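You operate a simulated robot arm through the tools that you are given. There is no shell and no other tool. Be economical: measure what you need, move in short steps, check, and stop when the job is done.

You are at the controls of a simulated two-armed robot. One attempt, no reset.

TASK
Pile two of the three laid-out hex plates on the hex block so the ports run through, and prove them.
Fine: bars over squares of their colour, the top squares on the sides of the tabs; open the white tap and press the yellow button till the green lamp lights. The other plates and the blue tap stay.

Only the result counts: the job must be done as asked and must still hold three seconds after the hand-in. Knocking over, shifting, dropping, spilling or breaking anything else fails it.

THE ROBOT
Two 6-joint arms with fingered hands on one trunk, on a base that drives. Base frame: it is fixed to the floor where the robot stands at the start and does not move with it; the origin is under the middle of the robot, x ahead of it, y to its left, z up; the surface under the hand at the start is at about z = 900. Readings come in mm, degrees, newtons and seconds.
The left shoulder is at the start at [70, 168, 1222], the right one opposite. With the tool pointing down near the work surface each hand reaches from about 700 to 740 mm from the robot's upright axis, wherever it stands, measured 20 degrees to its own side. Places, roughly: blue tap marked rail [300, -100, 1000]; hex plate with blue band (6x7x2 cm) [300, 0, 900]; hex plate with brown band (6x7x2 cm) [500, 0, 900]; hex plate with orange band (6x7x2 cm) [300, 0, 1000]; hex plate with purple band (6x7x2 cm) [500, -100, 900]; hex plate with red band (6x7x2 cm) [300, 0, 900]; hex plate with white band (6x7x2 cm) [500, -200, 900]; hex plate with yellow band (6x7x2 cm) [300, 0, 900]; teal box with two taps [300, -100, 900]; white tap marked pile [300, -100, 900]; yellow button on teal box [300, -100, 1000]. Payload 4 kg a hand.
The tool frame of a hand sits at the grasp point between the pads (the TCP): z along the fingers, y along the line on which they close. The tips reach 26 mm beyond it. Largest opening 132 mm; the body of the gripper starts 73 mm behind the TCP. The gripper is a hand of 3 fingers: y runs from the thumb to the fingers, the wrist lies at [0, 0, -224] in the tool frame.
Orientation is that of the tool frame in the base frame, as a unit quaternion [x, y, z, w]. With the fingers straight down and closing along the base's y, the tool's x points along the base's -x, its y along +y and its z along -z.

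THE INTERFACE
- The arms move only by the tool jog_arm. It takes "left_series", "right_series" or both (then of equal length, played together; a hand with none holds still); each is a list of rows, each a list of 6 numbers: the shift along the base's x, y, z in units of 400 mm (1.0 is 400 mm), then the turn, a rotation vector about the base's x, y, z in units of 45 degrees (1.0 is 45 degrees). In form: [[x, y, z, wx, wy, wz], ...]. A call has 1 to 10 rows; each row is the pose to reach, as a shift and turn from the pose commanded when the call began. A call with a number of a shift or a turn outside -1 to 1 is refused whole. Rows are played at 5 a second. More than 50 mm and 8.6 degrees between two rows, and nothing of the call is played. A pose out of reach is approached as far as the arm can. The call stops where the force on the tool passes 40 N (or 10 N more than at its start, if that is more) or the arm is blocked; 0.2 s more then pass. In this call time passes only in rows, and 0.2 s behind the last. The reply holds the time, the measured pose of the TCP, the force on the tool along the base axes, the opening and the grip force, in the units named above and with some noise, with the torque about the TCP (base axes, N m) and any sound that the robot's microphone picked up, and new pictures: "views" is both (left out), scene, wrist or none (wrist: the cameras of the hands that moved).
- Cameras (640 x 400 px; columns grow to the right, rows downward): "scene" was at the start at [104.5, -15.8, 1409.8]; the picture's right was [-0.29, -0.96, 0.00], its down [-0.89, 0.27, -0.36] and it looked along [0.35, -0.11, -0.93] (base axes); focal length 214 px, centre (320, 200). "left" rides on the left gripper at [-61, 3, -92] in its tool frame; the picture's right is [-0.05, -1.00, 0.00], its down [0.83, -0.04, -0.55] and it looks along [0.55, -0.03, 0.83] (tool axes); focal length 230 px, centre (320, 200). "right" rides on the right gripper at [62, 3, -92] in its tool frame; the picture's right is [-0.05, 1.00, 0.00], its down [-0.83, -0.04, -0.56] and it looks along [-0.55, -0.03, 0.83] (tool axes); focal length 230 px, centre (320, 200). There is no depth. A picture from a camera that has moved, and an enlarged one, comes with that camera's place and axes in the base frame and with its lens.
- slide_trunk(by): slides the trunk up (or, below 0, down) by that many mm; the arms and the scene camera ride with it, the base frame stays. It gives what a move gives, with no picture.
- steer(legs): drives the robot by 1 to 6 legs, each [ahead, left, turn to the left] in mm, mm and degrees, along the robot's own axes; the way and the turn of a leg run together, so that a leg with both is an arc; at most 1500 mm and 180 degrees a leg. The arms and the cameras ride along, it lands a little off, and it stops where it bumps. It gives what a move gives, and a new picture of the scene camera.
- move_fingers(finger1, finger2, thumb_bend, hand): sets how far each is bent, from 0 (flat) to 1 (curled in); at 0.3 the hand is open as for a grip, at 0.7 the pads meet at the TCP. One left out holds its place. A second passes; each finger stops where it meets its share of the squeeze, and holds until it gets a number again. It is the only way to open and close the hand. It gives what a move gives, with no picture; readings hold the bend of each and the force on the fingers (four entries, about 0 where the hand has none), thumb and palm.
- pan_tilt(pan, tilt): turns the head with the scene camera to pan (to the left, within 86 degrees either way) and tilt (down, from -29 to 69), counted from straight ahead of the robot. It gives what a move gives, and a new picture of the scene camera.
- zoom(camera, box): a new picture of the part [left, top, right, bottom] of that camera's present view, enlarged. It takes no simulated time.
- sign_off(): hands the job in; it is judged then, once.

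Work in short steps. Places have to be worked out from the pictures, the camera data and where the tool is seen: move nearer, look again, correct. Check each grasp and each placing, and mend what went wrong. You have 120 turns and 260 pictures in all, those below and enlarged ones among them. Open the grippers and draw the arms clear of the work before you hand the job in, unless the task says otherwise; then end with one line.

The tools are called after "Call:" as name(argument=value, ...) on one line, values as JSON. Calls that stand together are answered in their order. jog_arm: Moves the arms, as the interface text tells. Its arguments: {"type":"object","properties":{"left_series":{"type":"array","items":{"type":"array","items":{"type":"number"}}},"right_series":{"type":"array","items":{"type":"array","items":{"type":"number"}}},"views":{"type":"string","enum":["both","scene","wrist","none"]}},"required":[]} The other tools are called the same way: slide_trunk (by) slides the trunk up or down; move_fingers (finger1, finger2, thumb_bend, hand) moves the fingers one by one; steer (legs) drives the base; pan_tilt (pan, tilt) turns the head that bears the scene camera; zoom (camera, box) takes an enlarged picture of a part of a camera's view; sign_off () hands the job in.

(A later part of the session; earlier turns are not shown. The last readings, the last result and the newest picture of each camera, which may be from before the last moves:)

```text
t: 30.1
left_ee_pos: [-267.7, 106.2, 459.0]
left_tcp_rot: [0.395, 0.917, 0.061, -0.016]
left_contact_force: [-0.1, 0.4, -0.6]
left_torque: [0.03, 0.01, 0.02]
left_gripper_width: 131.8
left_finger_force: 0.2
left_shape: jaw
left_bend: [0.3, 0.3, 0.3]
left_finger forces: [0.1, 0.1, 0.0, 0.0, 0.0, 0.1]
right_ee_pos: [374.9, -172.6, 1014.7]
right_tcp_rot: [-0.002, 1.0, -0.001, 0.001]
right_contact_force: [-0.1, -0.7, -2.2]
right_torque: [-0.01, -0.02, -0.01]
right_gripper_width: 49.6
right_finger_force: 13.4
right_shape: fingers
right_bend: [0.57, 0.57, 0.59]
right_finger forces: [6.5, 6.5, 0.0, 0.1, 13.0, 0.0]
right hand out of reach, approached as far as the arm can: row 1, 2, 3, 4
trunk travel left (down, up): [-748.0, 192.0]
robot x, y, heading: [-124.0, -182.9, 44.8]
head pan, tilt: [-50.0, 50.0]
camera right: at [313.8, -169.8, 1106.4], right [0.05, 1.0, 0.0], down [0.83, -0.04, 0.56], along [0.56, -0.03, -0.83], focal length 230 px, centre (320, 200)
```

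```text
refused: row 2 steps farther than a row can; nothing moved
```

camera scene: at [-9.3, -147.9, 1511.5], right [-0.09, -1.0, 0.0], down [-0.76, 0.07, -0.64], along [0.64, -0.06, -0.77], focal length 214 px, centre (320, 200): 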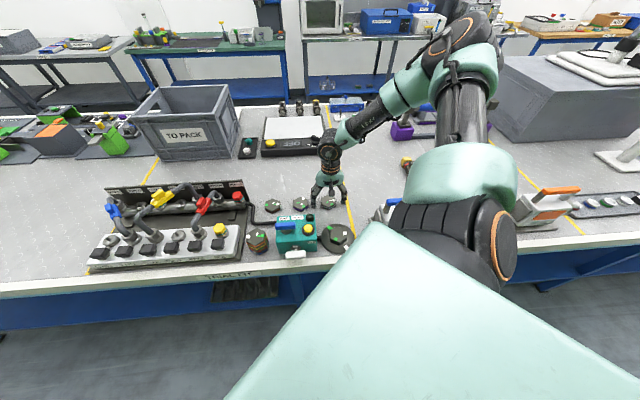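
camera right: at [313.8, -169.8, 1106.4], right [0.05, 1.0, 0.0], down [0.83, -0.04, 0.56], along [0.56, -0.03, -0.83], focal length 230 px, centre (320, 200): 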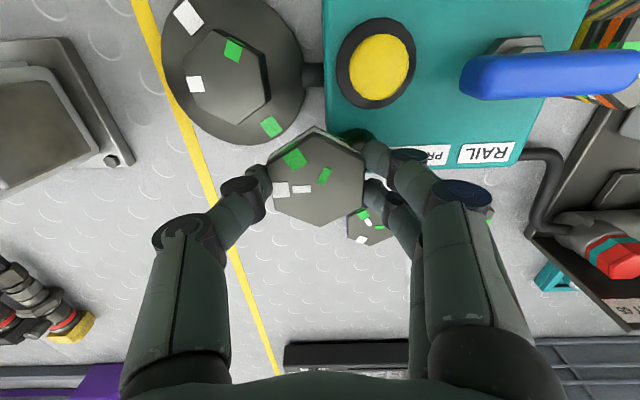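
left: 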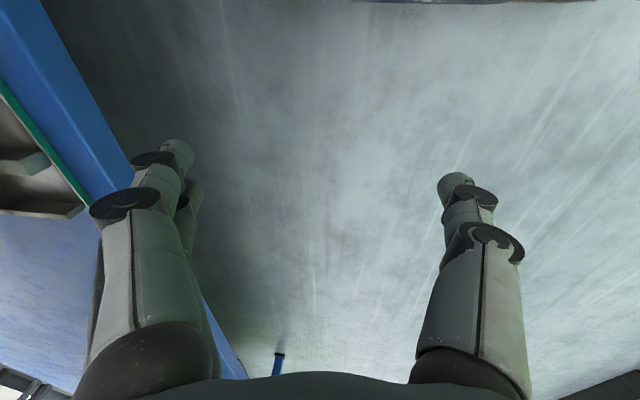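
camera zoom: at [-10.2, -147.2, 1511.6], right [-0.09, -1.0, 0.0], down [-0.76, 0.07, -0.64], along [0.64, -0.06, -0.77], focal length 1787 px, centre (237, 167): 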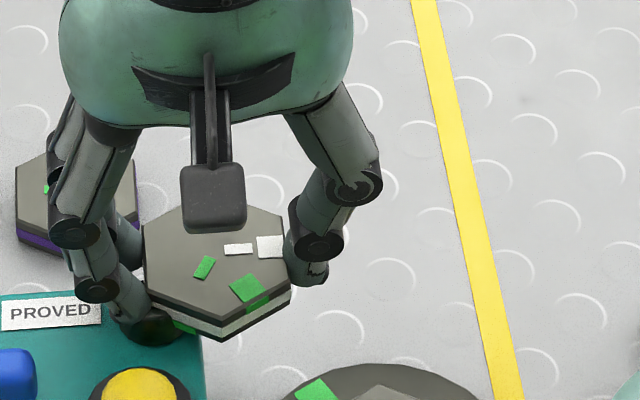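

Call:
jog_arm(right_series=[[0.08, -0.03, 0.01, 0, 0, 0], [0.14, -0.08, 0.02, 0, 0, 0], [0.2, -0.12, 0.04, 0, 0, 0], [0.2, -0.12, 0.12, 0, 0, 0], [0.2, -0.12, 0.22, 0, 0, 0]], views="none")

```text
t: 31.2
left_ee_pos: [-267.6, 104.4, 459.0]
left_tcp_rot: [0.395, 0.917, 0.061, -0.016]
left_contact_force: [-0.8, 0.2, 0.2]
left_torque: [0.03, -0.02, 0.03]
left_gripper_width: 132.0
left_finger_force: 0.1
left_shape: jaw
left_bend: [0.3, 0.3, 0.3]
left_finger forces: [0.0, 0.0, 0.0, 0.1, 0.0, 0.0]
right_ee_pos: [454.4, -206.0, 1097.1]
right_tcp_rot: [-0.001, 1.0, 0.001, 0.001]
right_contact_force: [0.1, 0.1, -2.1]
right_torque: [0.03, 0.01, 0.0]
right_gripper_width: 49.4
right_finger_force: 13.2
right_shape: fingers
right_bend: [0.57, 0.57, 0.59]
right_finger forces: [6.4, 6.3, 0.1, 0.0, 12.8, 0.0]
right hand out of reach, approached as far as the arm can: row 2, 3, 4, 5
trunk travel left (down, up): [-748.0, 192.0]
robot x, y, heading: [-123.8, -179.1, 45.1]
head pan, tilt: [-50.0, 50.0]
```

Mapping the limits shows a workable zone relative to the robot; I'll use the base to carry the plate over: shift the robot by (-144, -53) in the base frame, with the hand high.

Call:
steer(legs=[[-139, 64, 0]])

Call:
zoom(camera="right", box=[0, 0, 640, 400])

```text
t: 32.6
left_ee_pos: [-410.0, 54.3, 457.6]
left_tcp_rot: [0.395, 0.916, 0.06, -0.016]
left_contact_force: [-0.4, -0.2, -0.6]
left_torque: [0.0, -0.01, 0.01]
left_gripper_width: 131.8
left_finger_force: 0.1
left_shape: jaw
left_bend: [0.3, 0.3, 0.3]
left_finger forces: [0.0, 0.1, 0.0, 0.0, 0.0, 0.0]
right_ee_pos: [313.2, -256.4, 1095.1]
right_tcp_rot: [-0.001, 1.0, 0.0, 0.001]
right_contact_force: [-0.3, 0.6, -2.5]
right_torque: [0.03, 0.06, -0.03]
right_gripper_width: 49.6
right_finger_force: 12.2
right_shape: fingers
right_bend: [0.57, 0.57, 0.59]
right_finger forces: [6.5, 6.2, 0.0, 0.0, 12.8, 0.0]
trunk travel left (down, up): [-748.0, 192.0]
robot x, y, heading: [-264.6, -229.8, 45.0]
head pan, tilt: [-50.0, 50.0]
camera scene: at [-150.8, -200.0, 1511.3], right [-0.09, -1.0, 0.0], down [-0.76, 0.07, -0.64], along [0.64, -0.06, -0.77], focal length 214 px, centre (320, 200)
```

scene: 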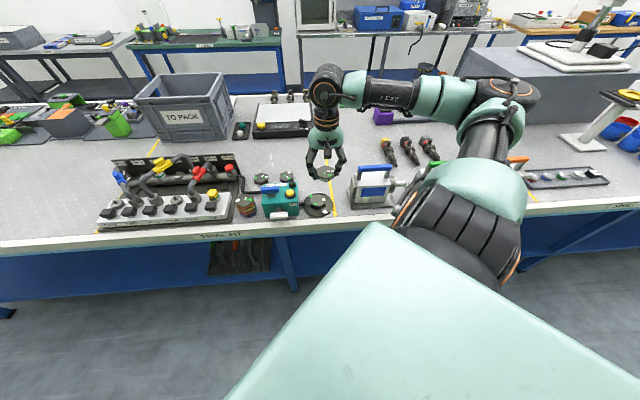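

```text
1.00 times, centred on (320, 200) of right (not enlarged: the box is as wide or as high as the picture)
camera zoom: at [251.0, -253.6, 1187.6], right [0.05, 1.0, 0.0], down [0.83, -0.04, 0.56], along [0.56, -0.03, -0.83], focal length 230 px, centre (320, 200)
```

zoom: 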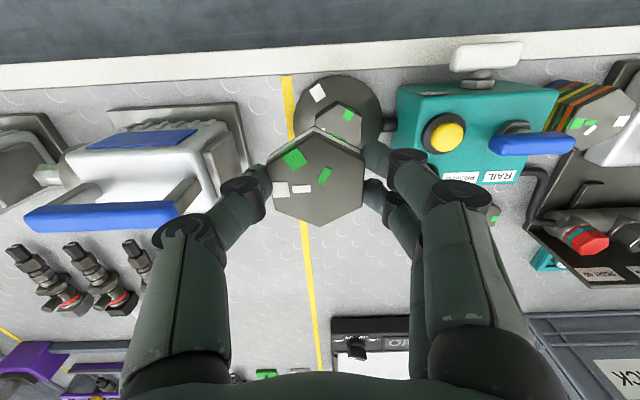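

I zoom the wrist view onto the block and its disc to locate it relative to the hand.

Call:
zoom(camera="right", box=[270, 60, 400, 150])

Call:
zoom(camera="scene", box=[290, 150, 350, 225])

```text
4.44 times, centred on (335, 105) of right
camera zoom: at [251.0, -253.6, 1187.6], right [0.05, 1.0, 0.0], down [0.83, -0.04, 0.56], along [0.56, -0.03, -0.83], focal length 1022 px, centre (253, 622)
```

zoom: 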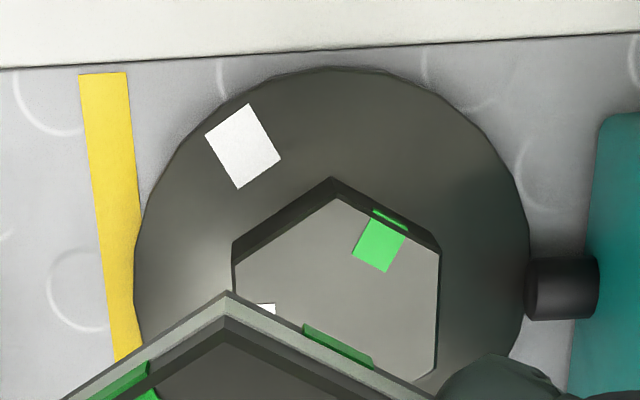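

```text
5.33 times, centred on (320, 188) of scene
camera zoom: at [-150.8, -200.0, 1511.3], right [-0.09, -1.0, 0.0], down [-0.76, 0.07, -0.64], along [0.64, -0.06, -0.77], focal length 1144 px, centre (320, 267)
```

zoom: 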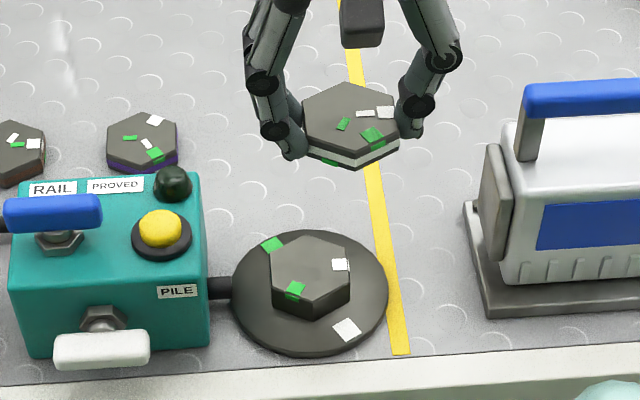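

Relative to the held plate, the block centre is about (+22.5, +20) mm away. I shift that and descend to TCP z≈992 for a check.

Call:
jog_arm(right_series=[[0.028, 0.025, 0, 0, 0, 0], [0.056, 0.05, 0, 0, 0, 0], [0.056, 0.05, -0.09, 0, 0, 0], [0.056, 0.05, -0.18, 0, 0, 0], [0.056, 0.05, -0.255, 0, 0, 0]], views="wrist")

Call:
zoom(camera="scene", box=[300, 180, 350, 220])

```text
t: 33.8
left_ee_pos: [-410.2, 54.4, 459.0]
left_tcp_rot: [0.394, 0.917, 0.061, -0.016]
left_contact_force: [-0.3, -0.6, 0.1]
left_torque: [0.01, 0.01, 0.02]
left_gripper_width: 131.6
left_finger_force: 0.0
left_shape: jaw
left_bend: [0.3, 0.3, 0.3]
left_finger forces: [0.0, 0.0, 0.0, 0.0, 0.1, 0.1]
right_ee_pos: [334.4, -238.0, 992.5]
right_tcp_rot: [0.0, 1.0, 0.001, 0.001]
right_contact_force: [-0.2, -0.1, -3.0]
right_torque: [-0.04, 0.01, 0.0]
right_gripper_width: 49.7
right_finger_force: 12.6
right_shape: fingers
right_bend: [0.57, 0.57, 0.59]
right_finger forces: [6.2, 6.1, 0.0, 0.1, 12.4, 0.0]
trunk travel left (down, up): [-748.0, 192.0]
robot x, y, heading: [-266.5, -228.4, 45.0]
head pan, tilt: [-50.0, 50.0]
camera right: at [272.2, -235.0, 1085.7], right [0.05, 1.0, 0.0], down [0.83, -0.04, 0.56], along [0.56, -0.03, -0.83], focal length 230 px, centre (320, 200)
```

right: 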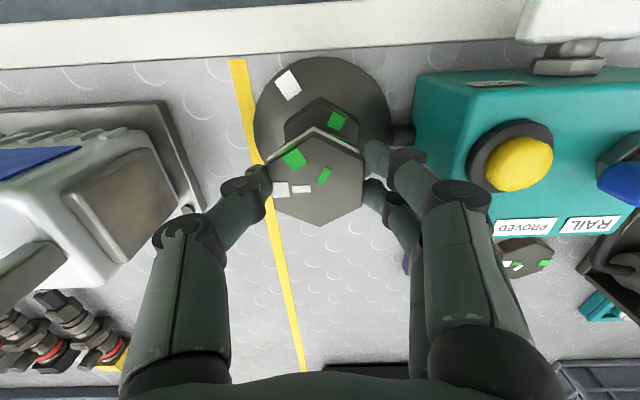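

```text
10.00 times, centred on (325, 200) of scene
camera zoom: at [-152.5, -200.0, 1511.5], right [-0.09, -1.0, 0.0], down [-0.76, 0.07, -0.64], along [0.64, -0.06, -0.77], focal length 2145 px, centre (270, 200)
```

zoom: 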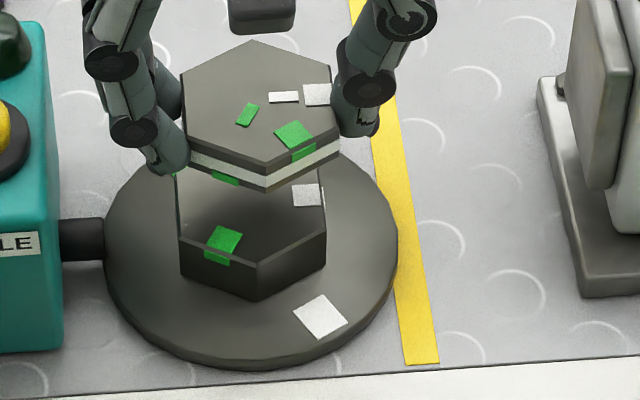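

The scene view suggests the plate may be ~10 mm too far in +x; I check with an enlarged wrist view.

Call:
zoom(camera="right", box=[250, 50, 400, 144])

Call:
zoom(camera="right", box=[240, 90, 400, 240])

```text
4.26 times, centred on (325, 97) of right
camera zoom: at [272.2, -235.0, 1085.7], right [0.05, 1.0, 0.0], down [0.83, -0.04, 0.56], along [0.56, -0.03, -0.83], focal length 979 px, centre (299, 638)
```

zoom: 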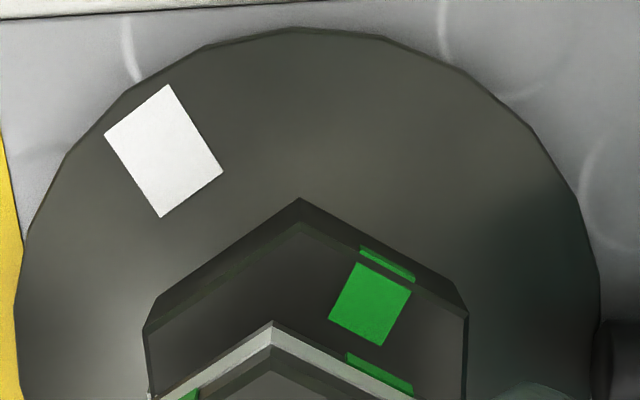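

```text
2.67 times, centred on (320, 165) of right
camera zoom: at [272.2, -235.0, 1085.7], right [0.05, 1.0, 0.0], down [0.83, -0.04, 0.56], along [0.56, -0.03, -0.83], focal length 614 px, centre (320, 293)
```

zoom: 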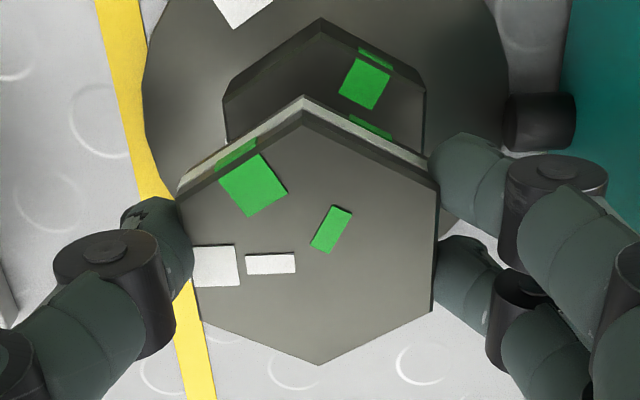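

Both views agree the plate is ~3.7 mm too far in -y and ~7 mm too far in +x. I correct and come down 12 mm for a sharper comparison.

Call:
jog_arm(right_series=[[-0.017, 0.009, 0, 0, 0, 0], [-0.017, 0.009, -0.03, 0, 0, 0]], views="none")

Call:
zoom(camera="right", box=[250, 70, 400, 164])

Call:
zoom(camera="scene", box=[305, 184, 345, 216])

```text
t: 34.4
left_ee_pos: [-409.2, 53.6, 458.8]
left_tcp_rot: [0.395, 0.916, 0.061, -0.016]
left_contact_force: [0.2, 0.0, 0.2]
left_torque: [0.01, -0.06, 0.01]
left_gripper_width: 131.9
left_finger_force: 0.0
left_shape: jaw
left_bend: [0.3, 0.3, 0.3]
left_finger forces: [0.1, 0.0, 0.1, 0.0, 0.0, 0.1]
right_ee_pos: [328.3, -233.0, 981.8]
right_tcp_rot: [0.0, 1.0, 0.001, 0.001]
right_contact_force: [-0.2, -0.7, -2.3]
right_torque: [0.02, 0.01, -0.02]
right_gripper_width: 49.3
right_finger_force: 12.5
right_shape: fingers
right_bend: [0.57, 0.57, 0.59]
right_finger forces: [6.2, 6.0, 0.1, 0.0, 12.3, 0.0]
trunk travel left (down, up): [-748.0, 192.0]
robot x, y, heading: [-263.9, -230.4, 45.0]
head pan, tilt: [-50.0, 50.0]
```

```text
4.26 times, centred on (325, 117) of right
camera zoom: at [265.8, -230.7, 1073.3], right [0.05, 1.0, 0.0], down [0.83, -0.04, 0.56], along [0.56, -0.03, -0.83], focal length 979 px, centre (299, 553)
```

zoom: 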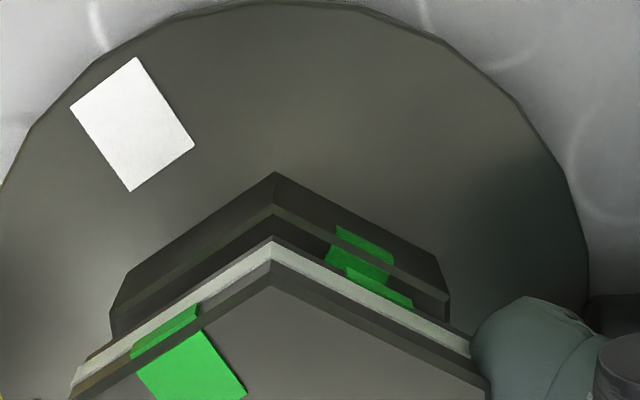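

```text
12.50 times, centred on (325, 200) of scene
camera zoom: at [-152.4, -200.1, 1511.5], right [-0.09, -1.0, 0.0], down [-0.76, 0.07, -0.64], along [0.64, -0.06, -0.77], focal length 2681 px, centre (258, 200)
```

zoom: 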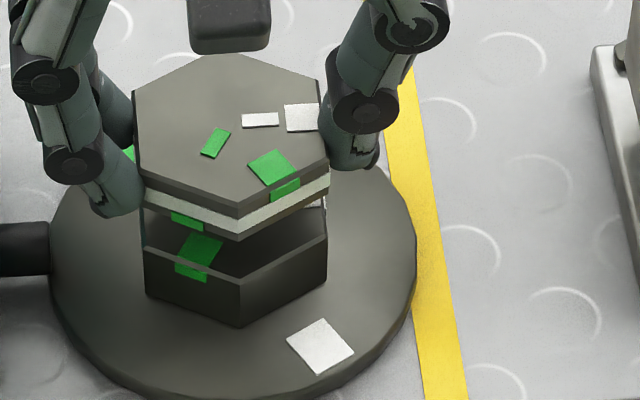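

Nearly aligned. I descend 8 mm more and compare again.

Call:
jog_arm(right_series=[[0, 0, -0.01, 0, 0, 0], [0, 0, -0.02, 0, 0, 0]], views="none")

Call:
zoom(camera="right", box=[250, 70, 400, 164])

Call:
zoom(camera="scene", box=[305, 184, 345, 216])

```text
t: 35.0
left_ee_pos: [-410.7, 53.6, 458.3]
left_tcp_rot: [0.395, 0.916, 0.062, -0.017]
left_contact_force: [-0.6, -0.5, -0.7]
left_torque: [0.03, 0.02, -0.05]
left_gripper_width: 131.8
left_finger_force: 0.2
left_shape: jaw
left_bend: [0.3, 0.3, 0.3]
left_finger forces: [0.0, 0.0, 0.1, 0.0, 0.1, 0.0]
right_ee_pos: [327.7, -233.8, 973.0]
right_tcp_rot: [0.0, 1.0, 0.002, 0.001]
right_contact_force: [-0.2, 0.1, -2.0]
right_torque: [0.01, 0.01, 0.01]
right_gripper_width: 49.8
right_finger_force: 12.6
right_shape: fingers
right_bend: [0.57, 0.57, 0.59]
right_finger forces: [6.2, 6.1, 0.0, 0.0, 12.4, 0.0]
trunk travel left (down, up): [-748.0, 192.0]
robot x, y, heading: [-265.4, -229.8, 45.0]
head pan, tilt: [-50.0, 50.0]
```

```text
4.26 times, centred on (325, 117) of right
camera zoom: at [265.3, -230.7, 1065.9], right [0.05, 1.0, 0.0], down [0.83, -0.04, 0.56], along [0.56, -0.03, -0.83], focal length 979 px, centre (299, 553)
```

zoom: 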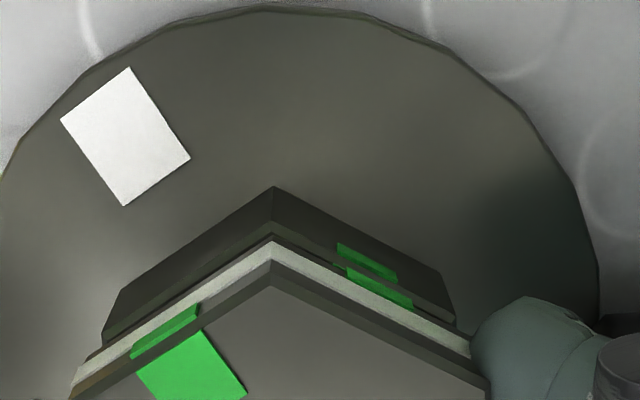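

```text
12.50 times, centred on (325, 200) of scene
camera zoom: at [-152.8, -200.5, 1511.5], right [-0.09, -1.0, 0.0], down [-0.76, 0.07, -0.64], along [0.64, -0.06, -0.77], focal length 2681 px, centre (258, 200)
```

zoom: 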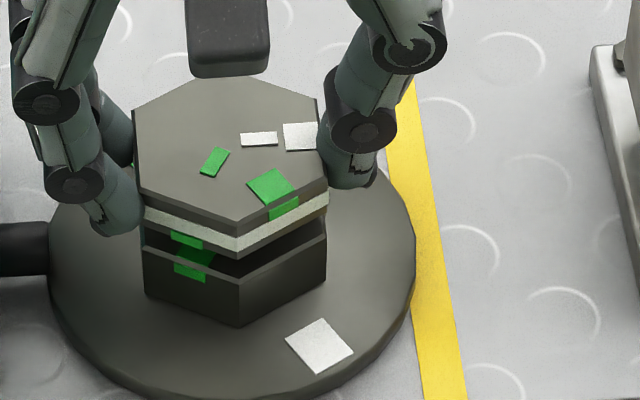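

Some 5–9 mm gap remains; descend in 2 mm rows with force watch.

Call:
jog_arm(right_series=[[0, 0, -0.005, 0, 0, 0], [0, 0, -0.01, 0, 0, 0], [0, 0, -0.0125, 0, 0, 0]], views="none")

Call:
zoom(camera="right", box=[250, 70, 400, 164])

Call:
zoom(camera="scene", box=[305, 184, 345, 216])

```text
t: 35.8
left_ee_pos: [-411.0, 54.0, 458.5]
left_tcp_rot: [0.395, 0.916, 0.061, -0.016]
left_contact_force: [0.5, -0.3, -0.3]
left_torque: [0.02, 0.0, -0.02]
left_gripper_width: 131.9
left_finger_force: 0.1
left_shape: jaw
left_bend: [0.3, 0.3, 0.3]
left_finger forces: [0.1, 0.0, 0.0, 0.1, 0.0, 0.0]
right_ee_pos: [327.4, -233.7, 969.6]
right_tcp_rot: [0.0, 1.0, 0.001, 0.002]
right_contact_force: [-0.5, -0.2, -1.8]
right_torque: [-0.01, 0.0, -0.02]
right_gripper_width: 49.7
right_finger_force: 12.2
right_shape: fingers
right_bend: [0.57, 0.57, 0.59]
right_finger forces: [6.1, 6.1, 0.0, 0.0, 12.5, 0.1]
trunk travel left (down, up): [-748.0, 192.0]
robot x, y, heading: [-266.4, -229.3, 44.8]
head pan, tilt: [-50.0, 50.0]
```

```text
4.26 times, centred on (325, 117) of right
camera zoom: at [265.3, -230.7, 1061.2], right [0.05, 1.0, 0.0], down [0.83, -0.04, 0.56], along [0.56, -0.03, -0.83], focal length 979 px, centre (299, 553)
```

zoom: 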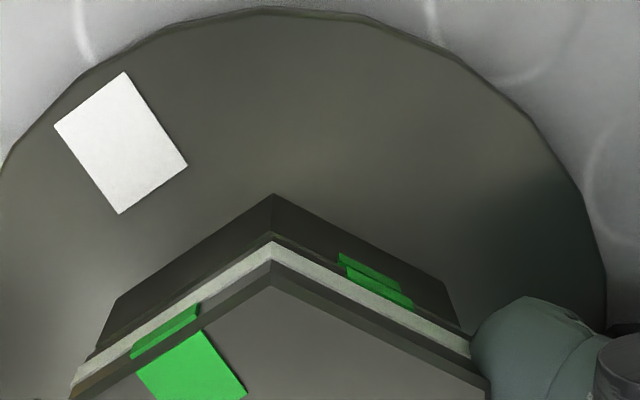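

```text
12.50 times, centred on (325, 200) of scene
camera zoom: at [-153.2, -200.6, 1511.5], right [-0.09, -1.0, 0.0], down [-0.76, 0.07, -0.64], along [0.64, -0.06, -0.77], focal length 2681 px, centre (258, 200)
```

zoom: 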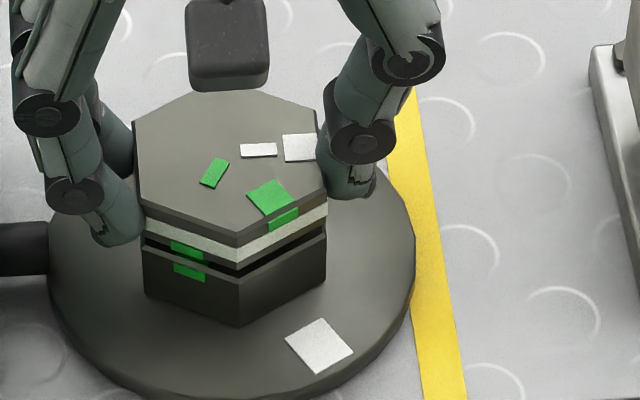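

Alignment is within about 1 mm. Continue down to contact.

Call:
jog_arm(right_series=[[0, 0.001, -0.005, 0, 0, 0], [0, 0.001, -0.009, 0, 0, 0], [0, 0.001, -0.012, 0, 0, 0]], views="none")

Call:
zoom(camera="right", box=[250, 70, 400, 164])

Call:
zoom(camera="scene", box=[305, 184, 345, 216])

```text
t: 36.6
left_ee_pos: [-410.1, 53.0, 459.6]
left_tcp_rot: [0.394, 0.917, 0.062, -0.016]
left_contact_force: [0.9, -0.5, -0.7]
left_torque: [0.03, -0.03, 0.0]
left_gripper_width: 131.9
left_finger_force: 0.2
left_shape: jaw
left_bend: [0.3, 0.3, 0.3]
left_finger forces: [0.0, 0.0, 0.1, 0.0, 0.0, 0.0]
right_ee_pos: [327.2, -233.0, 963.3]
right_tcp_rot: [-0.001, 1.0, 0.001, 0.003]
right_contact_force: [0.0, 0.0, -3.2]
right_torque: [0.01, 0.0, -0.02]
right_gripper_width: 49.3
right_finger_force: 12.1
right_shape: fingers
right_bend: [0.57, 0.57, 0.59]
right_finger forces: [6.2, 6.1, 0.0, 0.0, 12.3, 0.0]
trunk travel left (down, up): [-748.0, 192.0]
robot x, y, heading: [-267.3, -228.3, 45.1]
head pan, tilt: [-50.0, 50.0]
```

```text
4.26 times, centred on (325, 117) of right
camera zoom: at [265.3, -230.6, 1056.1], right [0.05, 1.0, 0.0], down [0.83, -0.04, 0.56], along [0.56, -0.03, -0.83], focal length 979 px, centre (299, 553)
```

zoom: 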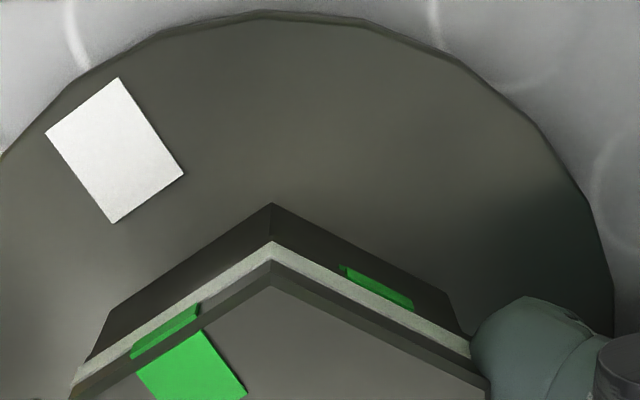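

```text
12.50 times, centred on (325, 200) of scene
camera zoom: at [-153.1, -200.6, 1511.5], right [-0.09, -1.0, 0.0], down [-0.76, 0.07, -0.64], along [0.64, -0.06, -0.77], focal length 2681 px, centre (258, 200)
```

zoom: 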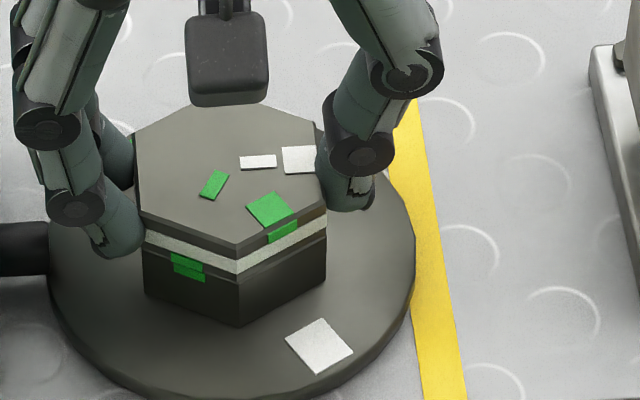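

Almost seated; side marks line up. A final touch down 2 mm.

Call:
jog_arm(right_series=[[0, 0, -0.003, 0, 0, 0], [0, 0, -0.006, 0, 0, 0]], views="none")

Call:
zoom(camera="scene", box=[305, 184, 345, 216])

```text
t: 37.2
left_ee_pos: [-410.9, 54.5, 459.3]
left_tcp_rot: [0.395, 0.917, 0.062, -0.016]
left_contact_force: [-0.5, -0.2, -0.1]
left_torque: [-0.02, -0.01, -0.01]
left_gripper_width: 131.9
left_finger_force: 0.0
left_shape: jaw
left_bend: [0.3, 0.3, 0.3]
left_finger forces: [0.0, 0.2, 0.0, 0.0, 0.0, 0.0]
right_ee_pos: [325.5, -232.9, 963.8]
right_tcp_rot: [0.0, 1.0, 0.002, 0.002]
right_contact_force: [-0.8, 0.0, 1.5]
right_torque: [-0.05, 0.01, 0.0]
right_gripper_width: 49.5
right_finger_force: 12.3
right_shape: fingers
right_bend: [0.57, 0.57, 0.59]
right_finger forces: [6.3, 6.4, 0.0, 0.0, 12.8, 0.0]
trunk travel left (down, up): [-748.0, 192.0]
robot x, y, heading: [-261.8, -225.1, 44.9]
head pan, tilt: [-50.0, 50.0]
```

```text
12.50 times, centred on (325, 200) of scene
camera zoom: at [-154.1, -200.6, 1511.7], right [-0.09, -1.0, 0.0], down [-0.76, 0.07, -0.64], along [0.64, -0.06, -0.77], focal length 2681 px, centre (258, 200)
```

zoom: 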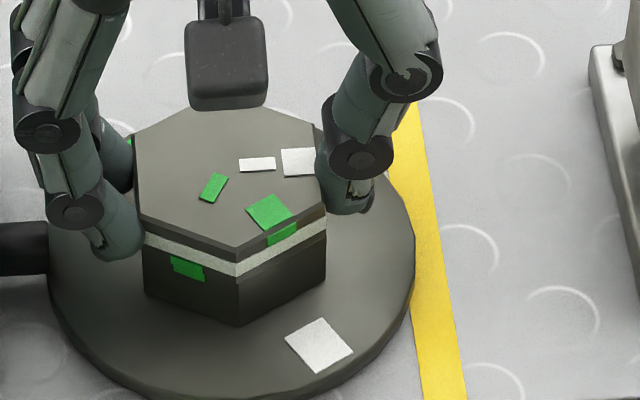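

Contact reached. Open the fingers modestly (box is near on the +y side).

Call:
move_fingers(hand="right", finger1=0.5, finger2=0.5, thumb_bend=0.5)

Call:
jog_arm(right_series=[[0, 0, 0.03, 0, 0, 0], [0, 0, 0.1, 0, 0, 0], [0, 0, 0.2, 0, 0, 0], [0, 0, 0.32, 0, 0, 0]], views="wrist")

Call:
zoom(camera="scene", box=[300, 180, 350, 220])

```text
t: 38.2
left_ee_pos: [-410.5, 53.7, 459.4]
left_tcp_rot: [0.395, 0.917, 0.062, -0.016]
left_contact_force: [-0.5, 0.0, 0.0]
left_torque: [-0.03, 0.01, -0.01]
left_gripper_width: 132.1
left_finger_force: 0.2
left_shape: jaw
left_bend: [0.3, 0.3, 0.3]
left_finger forces: [0.1, 0.0, 0.0, 0.0, 0.1, 0.0]
right_ee_pos: [325.6, -233.2, 961.9]
right_tcp_rot: [-0.001, 1.0, 0.0, 0.003]
right_contact_force: [0.3, -0.1, 0.8]
right_torque: [-0.01, 0.0, 0.03]
right_gripper_width: 67.2
right_finger_force: 0.0
right_shape: fingers
right_bend: [0.5, 0.5, 0.5]
right_finger forces: [0.1, 0.0, 0.1, 0.1, 0.1, 0.0]
trunk travel left (down, up): [-748.0, 192.0]
robot x, y, heading: [-268.4, -230.4, 44.9]
head pan, tilt: [-50.0, 50.0]
```

```text
t: 39.2
left_ee_pos: [-411.3, 53.5, 458.4]
left_tcp_rot: [0.394, 0.917, 0.061, -0.016]
left_contact_force: [0.8, -0.3, 0.1]
left_torque: [0.0, -0.02, -0.01]
left_gripper_width: 131.6
left_finger_force: 0.0
left_shape: jaw
left_bend: [0.3, 0.3, 0.3]
left_finger forces: [0.0, 0.1, 0.1, 0.0, 0.0, 0.1]
right_ee_pos: [325.0, -231.1, 1090.1]
right_tcp_rot: [-0.001, 1.0, 0.001, 0.002]
right_contact_force: [0.1, 0.1, 0.0]
right_torque: [-0.02, -0.03, -0.03]
right_gripper_width: 67.3
right_finger_force: 0.1
right_shape: fingers
right_bend: [0.5, 0.5, 0.5]
right_finger forces: [0.1, 0.1, 0.1, 0.1, 0.0, 0.1]
trunk travel left (down, up): [-748.0, 192.0]
robot x, y, heading: [-266.1, -229.0, 44.9]
head pan, tilt: [-50.0, 50.0]
camera right: at [262.6, -228.4, 1182.6], right [0.05, 1.0, 0.0], down [0.83, -0.04, 0.56], along [0.56, -0.03, -0.83], focal length 230 px, centre (320, 200)
```

right: 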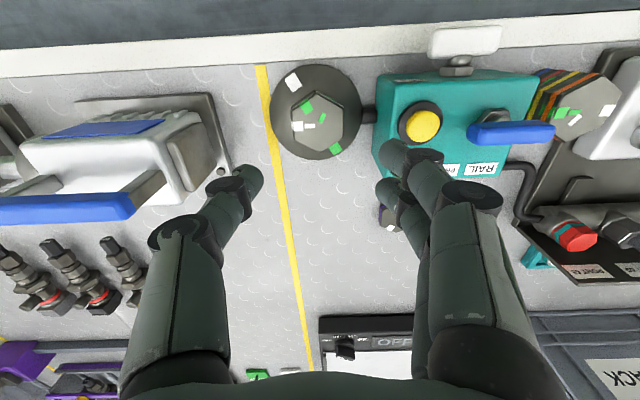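

```text
10.00 times, centred on (325, 200) of scene
camera zoom: at [-155.1, -200.7, 1511.6], right [-0.09, -1.0, 0.0], down [-0.76, 0.07, -0.64], along [0.64, -0.06, -0.77], focal length 2145 px, centre (270, 200)
```

zoom: 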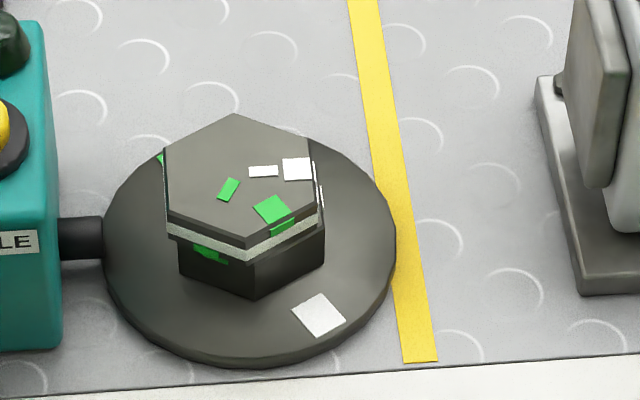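

The plate shifted a few mm on release. I zoom from above to measure the offset.

Call:
zoom(camera="right", box=[260, 55, 380, 165])

Call:
zoom(camera="scene", box=[309, 186, 341, 212])

```text
3.64 times, centred on (320, 110) of right
camera zoom: at [262.6, -228.4, 1182.6], right [0.05, 1.0, 0.0], down [0.83, -0.04, 0.56], along [0.56, -0.03, -0.83], focal length 837 px, centre (320, 527)
```

zoom: 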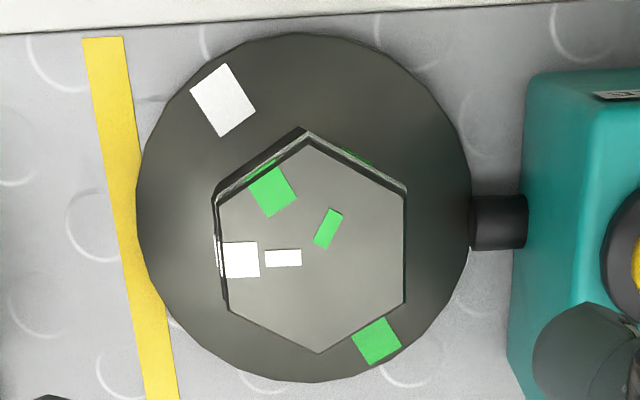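

```text
15.38 times, centred on (325, 199) of scene
camera zoom: at [-155.1, -200.7, 1511.6], right [-0.09, -1.0, 0.0], down [-0.76, 0.07, -0.64], along [0.64, -0.06, -0.77], focal length 3300 px, centre (243, 215)
```

zoom: 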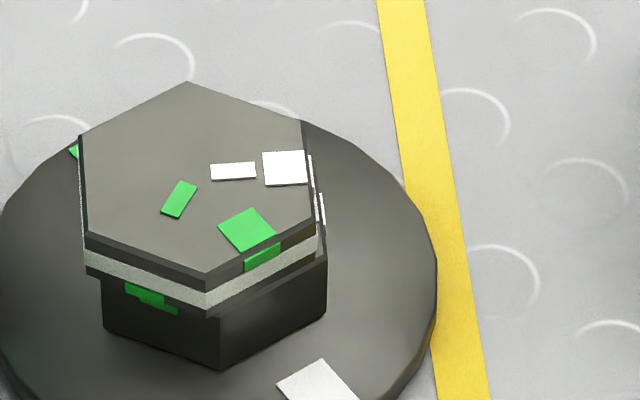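

The plate sits ~3 mm toward +y (thumb pushed on release). I go back down, regrip to recentre it, and will release in tiny steps.

Call:
jog_arm(right_series=[[0, 0, -0.1, 0, 0, 0], [0, 0, -0.2, 0, 0, 0], [0, 0, -0.28, 0, 0, 0], [0, 0, -0.318, 0, 0, 0]], views="none")

Call:
move_fingers(hand="right", finger1=0.6, finger2=0.6, thumb_bend=0.6)

Call:
zoom(camera="scene", box=[309, 186, 341, 212])

```text
t: 40.2
left_ee_pos: [-411.6, 54.4, 458.7]
left_tcp_rot: [0.395, 0.917, 0.061, -0.016]
left_contact_force: [-0.3, 0.0, -0.9]
left_torque: [0.02, -0.04, -0.03]
left_gripper_width: 131.9
left_finger_force: 0.0
left_shape: jaw
left_bend: [0.3, 0.3, 0.3]
left_finger forces: [0.0, 0.0, 0.1, 0.0, 0.0, 0.1]
right_ee_pos: [326.5, -232.4, 962.5]
right_tcp_rot: [0.001, 1.0, 0.002, 0.002]
right_contact_force: [0.0, 0.1, -0.5]
right_torque: [-0.03, 0.02, 0.02]
right_gripper_width: 67.5
right_finger_force: 0.1
right_shape: fingers
right_bend: [0.5, 0.5, 0.5]
right_finger forces: [0.0, 0.0, 0.0, 0.1, 0.0, 0.1]
trunk travel left (down, up): [-748.0, 192.0]
robot x, y, heading: [-267.1, -227.6, 44.9]
head pan, tilt: [-50.0, 50.0]
```

```text
t: 41.2
left_ee_pos: [-411.2, 54.5, 458.0]
left_tcp_rot: [0.395, 0.916, 0.061, -0.017]
left_contact_force: [0.2, -0.2, 0.0]
left_torque: [-0.01, 0.02, 0.01]
left_gripper_width: 131.8
left_finger_force: 0.0
left_shape: jaw
left_bend: [0.3, 0.3, 0.3]
left_finger forces: [0.0, 0.1, 0.0, 0.0, 0.1, 0.0]
right_ee_pos: [326.6, -233.0, 961.2]
right_tcp_rot: [-0.001, 1.0, 0.002, 0.002]
right_contact_force: [-0.7, 1.1, -0.3]
right_torque: [-0.02, -0.04, -0.03]
right_gripper_width: 51.0
right_finger_force: 6.4
right_shape: fingers
right_bend: [0.55, 0.55, 0.57]
right_finger forces: [3.3, 3.0, 0.0, 0.0, 6.3, 0.0]
trunk travel left (down, up): [-748.0, 192.0]
robot x, y, heading: [-267.7, -231.3, 45.4]
head pan, tilt: [-50.0, 50.0]
```

```text
15.38 times, centred on (325, 199) of scene
camera zoom: at [-153.2, -200.6, 1511.5], right [-0.09, -1.0, 0.0], down [-0.76, 0.07, -0.64], along [0.64, -0.06, -0.77], focal length 3300 px, centre (243, 215)
```

zoom: 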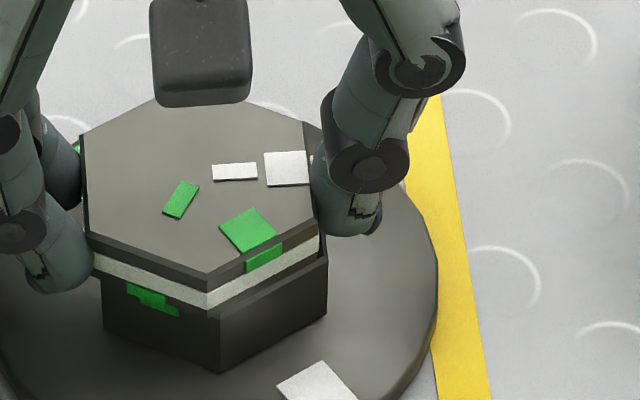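

Clamped but still ~3 mm off in +y. I drag it -2.8 mm and recheck.

Call:
jog_arm(right_series=[[0, -0.0035, 0.001, 0, 0, 0], [0, -0.007, 0.001, 0, 0, 0]], views="none")

Call:
zoom(camera="scene", box=[309, 186, 341, 212])

```text
t: 41.8
left_ee_pos: [-409.2, 53.3, 457.9]
left_tcp_rot: [0.395, 0.917, 0.061, -0.016]
left_contact_force: [-0.9, -0.2, 0.2]
left_torque: [0.02, -0.04, -0.03]
left_gripper_width: 131.8
left_finger_force: 0.2
left_shape: jaw
left_bend: [0.3, 0.3, 0.3]
left_finger forces: [0.0, 0.0, 0.0, 0.0, 0.1, 0.0]
right_ee_pos: [327.0, -234.4, 963.0]
right_tcp_rot: [-0.001, 1.0, 0.001, 0.002]
right_contact_force: [-0.4, 0.1, 0.8]
right_torque: [0.01, 0.03, 0.05]
right_gripper_width: 51.0
right_finger_force: 6.3
right_shape: fingers
right_bend: [0.55, 0.55, 0.57]
right_finger forces: [3.3, 3.0, 0.1, 0.0, 6.4, 0.0]
trunk travel left (down, up): [-748.0, 192.0]
robot x, y, heading: [-268.0, -226.9, 44.8]
head pan, tilt: [-50.0, 50.0]
```

```text
15.38 times, centred on (325, 199) of scene
camera zoom: at [-153.2, -200.8, 1511.5], right [-0.09, -1.0, 0.0], down [-0.76, 0.07, -0.64], along [0.64, -0.06, -0.77], focal length 3300 px, centre (243, 215)
```

zoom: 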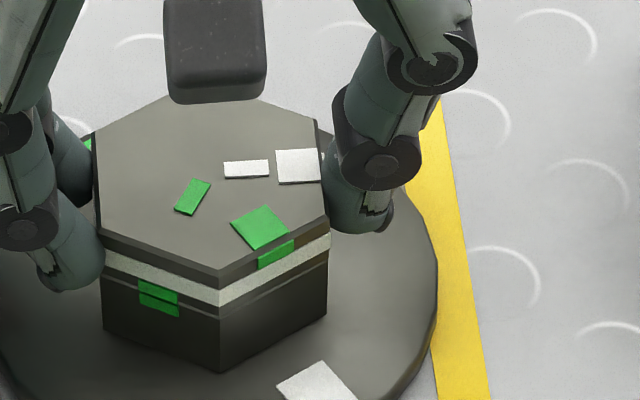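

Aligned now. Release symmetrically in two small steps.

Call:
move_fingers(hand="right", finger1=0.54, finger2=0.54, thumb_bend=0.56)

Call:
zoom(camera="scene", box=[309, 186, 341, 212])

```text
t: 42.8
left_ee_pos: [-410.0, 53.7, 459.7]
left_tcp_rot: [0.395, 0.917, 0.062, -0.017]
left_contact_force: [0.7, -0.3, 0.4]
left_torque: [0.01, 0.0, 0.01]
left_gripper_width: 131.8
left_finger_force: 0.0
left_shape: jaw
left_bend: [0.3, 0.3, 0.3]
left_finger forces: [0.1, 0.1, 0.0, 0.0, 0.1, 0.0]
right_ee_pos: [326.8, -235.7, 963.1]
right_tcp_rot: [-0.001, 1.0, 0.001, 0.001]
right_contact_force: [-0.1, -0.4, 0.2]
right_torque: [0.0, 0.01, -0.01]
right_gripper_width: 53.5
right_finger_force: 0.9
right_shape: fingers
right_bend: [0.54, 0.54, 0.56]
right_finger forces: [0.4, 0.3, 0.1, 0.0, 1.1, 0.0]
trunk travel left (down, up): [-748.0, 192.0]
robot x, y, heading: [-266.0, -234.1, 45.1]
head pan, tilt: [-50.0, 50.0]
```

```text
15.38 times, centred on (325, 199) of scene
camera zoom: at [-153.3, -200.7, 1511.6], right [-0.09, -1.0, 0.0], down [-0.76, 0.07, -0.64], along [0.64, -0.06, -0.77], focal length 3300 px, centre (243, 215)
```

zoom: 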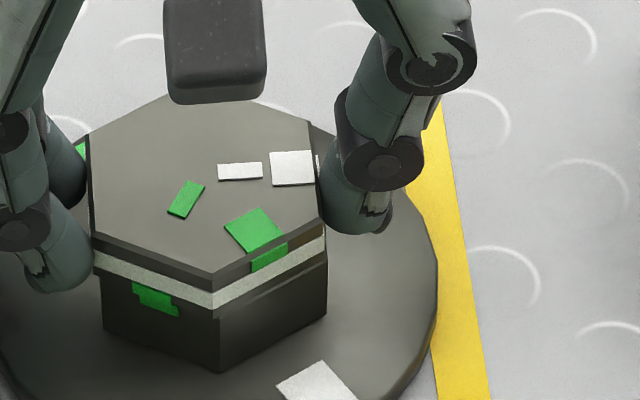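

It crept ~1.5 mm with the thumb. I open the thumb first, then nudge with the two fingers from the +y side.

Call:
move_fingers(hand="right", thumb_bend=0.48)

Call:
jog_arm(right_series=[[0, -0.002, 0, 0, 0, 0], [0, -0.004, 0, 0, 0, 0]], views="none")

Call:
zoom(camera="scene", box=[309, 186, 341, 212])

```text
t: 43.8
left_ee_pos: [-410.8, 54.9, 458.5]
left_tcp_rot: [0.395, 0.917, 0.061, -0.015]
left_contact_force: [1.3, 0.1, 0.1]
left_torque: [-0.03, 0.0, 0.02]
left_gripper_width: 131.7
left_finger_force: 0.1
left_shape: jaw
left_bend: [0.3, 0.3, 0.3]
left_finger forces: [0.0, 0.0, 0.1, 0.0, 0.0, 0.0]
right_ee_pos: [327.5, -235.2, 962.6]
right_tcp_rot: [-0.001, 1.0, 0.001, 0.002]
right_contact_force: [-0.1, 0.4, 0.8]
right_torque: [-0.01, -0.02, 0.02]
right_gripper_width: 64.6
right_finger_force: 0.2
right_shape: fingers
right_bend: [0.54, 0.54, 0.48]
right_finger forces: [0.3, 0.3, 0.0, 0.0, 0.0, 0.0]
trunk travel left (down, up): [-748.0, 192.0]
robot x, y, heading: [-267.1, -228.7, 45.0]
head pan, tilt: [-50.0, 50.0]
```

```text
t: 44.4
left_ee_pos: [-410.7, 53.7, 457.7]
left_tcp_rot: [0.395, 0.917, 0.061, -0.015]
left_contact_force: [-0.2, 0.6, 1.7]
left_torque: [0.02, 0.01, -0.01]
left_gripper_width: 132.3
left_finger_force: 0.1
left_shape: jaw
left_bend: [0.3, 0.3, 0.3]
left_finger forces: [0.1, 0.1, 0.0, 0.0, 0.0, 0.1]
right_ee_pos: [325.6, -236.7, 963.4]
right_tcp_rot: [-0.001, 1.0, 0.002, 0.001]
right_contact_force: [0.0, 1.3, 0.2]
right_torque: [0.04, 0.0, 0.02]
right_gripper_width: 64.9
right_finger_force: 0.5
right_shape: fingers
right_bend: [0.54, 0.54, 0.48]
right_finger forces: [0.4, 0.5, 0.0, 0.0, 0.1, 0.1]
trunk travel left (down, up): [-748.0, 192.0]
robot x, y, heading: [-265.0, -232.5, 44.9]
head pan, tilt: [-50.0, 50.0]
```

```text
15.38 times, centred on (325, 199) of scene
camera zoom: at [-153.6, -200.5, 1511.6], right [-0.09, -1.0, 0.0], down [-0.76, 0.07, -0.64], along [0.64, -0.06, -0.77], focal length 3300 px, centre (243, 215)
```

zoom: 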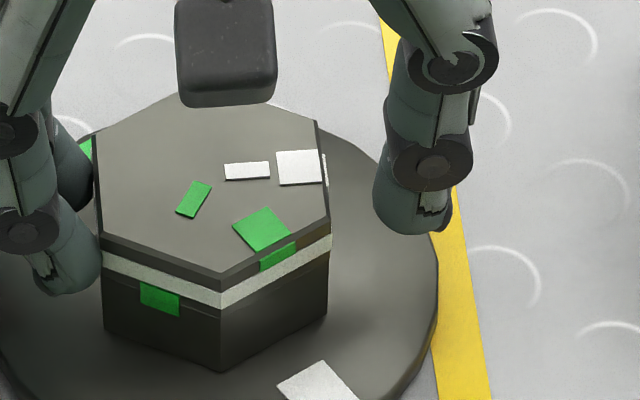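

Well aligned. Open the two fingers away and lift off.

Call:
move_fingers(hand="right", finger1=0.48, finger2=0.48)

Call:
jog_arm(right_series=[[0, 0, 0.03, 0, 0, 0], [0, 0, 0.1, 0, 0, 0], [0, 0, 0.2, 0, 0, 0], [0, 0, 0.3, 0, 0, 0]], views="none")

Call:
zoom(camera="scene", box=[309, 186, 341, 212])

Call:
zoom(camera="right", box=[260, 55, 380, 165])

```text
t: 45.4
left_ee_pos: [-411.0, 54.5, 458.6]
left_tcp_rot: [0.395, 0.916, 0.061, -0.015]
left_contact_force: [-0.2, -0.4, -0.7]
left_torque: [-0.01, 0.01, -0.02]
left_gripper_width: 131.7
left_finger_force: 0.1
left_shape: jaw
left_bend: [0.3, 0.3, 0.3]
left_finger forces: [0.0, 0.0, 0.0, 0.1, 0.1, 0.0]
right_ee_pos: [326.2, -236.8, 962.5]
right_tcp_rot: [-0.001, 1.0, 0.001, 0.001]
right_contact_force: [-0.2, 0.2, 0.1]
right_torque: [-0.02, -0.01, 0.01]
right_gripper_width: 73.9
right_finger_force: 0.1
right_shape: fingers
right_bend: [0.48, 0.48, 0.48]
right_finger forces: [0.0, 0.0, 0.0, 0.0, 0.0, 0.1]
trunk travel left (down, up): [-748.0, 192.0]
robot x, y, heading: [-263.5, -230.0, 45.3]
head pan, tilt: [-50.0, 50.0]
```

```text
t: 46.4
left_ee_pos: [-410.1, 53.3, 460.1]
left_tcp_rot: [0.395, 0.917, 0.061, -0.016]
left_contact_force: [0.6, -0.3, 1.0]
left_torque: [0.0, -0.01, 0.01]
left_gripper_width: 132.0
left_finger_force: 0.1
left_shape: jaw
left_bend: [0.3, 0.3, 0.3]
left_finger forces: [0.1, 0.0, 0.0, 0.1, 0.1, 0.1]
right_ee_pos: [324.4, -235.7, 1082.5]
right_tcp_rot: [-0.001, 1.0, 0.001, 0.002]
right_contact_force: [0.0, -0.3, -0.2]
right_torque: [-0.01, -0.01, 0.02]
right_gripper_width: 74.3
right_finger_force: 0.1
right_shape: fingers
right_bend: [0.48, 0.48, 0.48]
right_finger forces: [0.1, 0.0, 0.0, 0.0, 0.1, 0.0]
trunk travel left (down, up): [-748.0, 192.0]
robot x, y, heading: [-263.3, -229.8, 45.2]
head pan, tilt: [-50.0, 50.0]
```

```text
15.38 times, centred on (325, 199) of scene
camera zoom: at [-154.5, -200.4, 1511.6], right [-0.09, -1.0, 0.0], down [-0.76, 0.07, -0.64], along [0.64, -0.06, -0.77], focal length 3300 px, centre (243, 215)
```

zoom: 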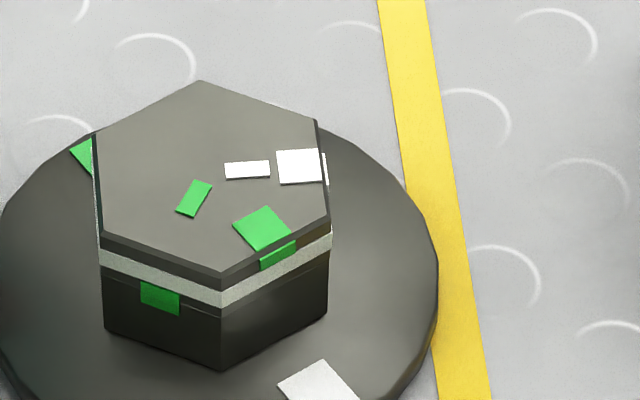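

```text
3.64 times, centred on (320, 110) of right
camera zoom: at [262.5, -233.2, 1174.7], right [0.05, 1.0, 0.0], down [0.83, -0.04, 0.56], along [0.56, -0.03, -0.83], focal length 837 px, centre (320, 527)
```

zoom: 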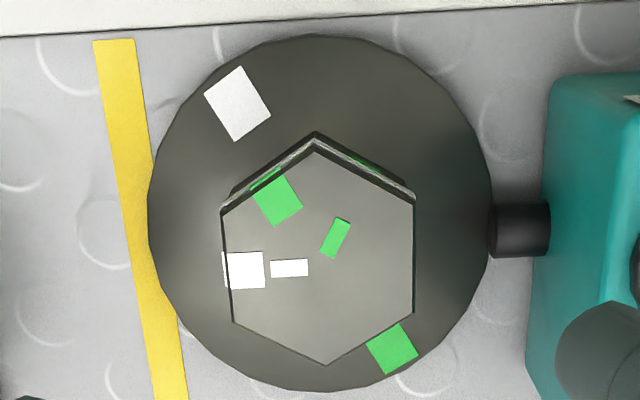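

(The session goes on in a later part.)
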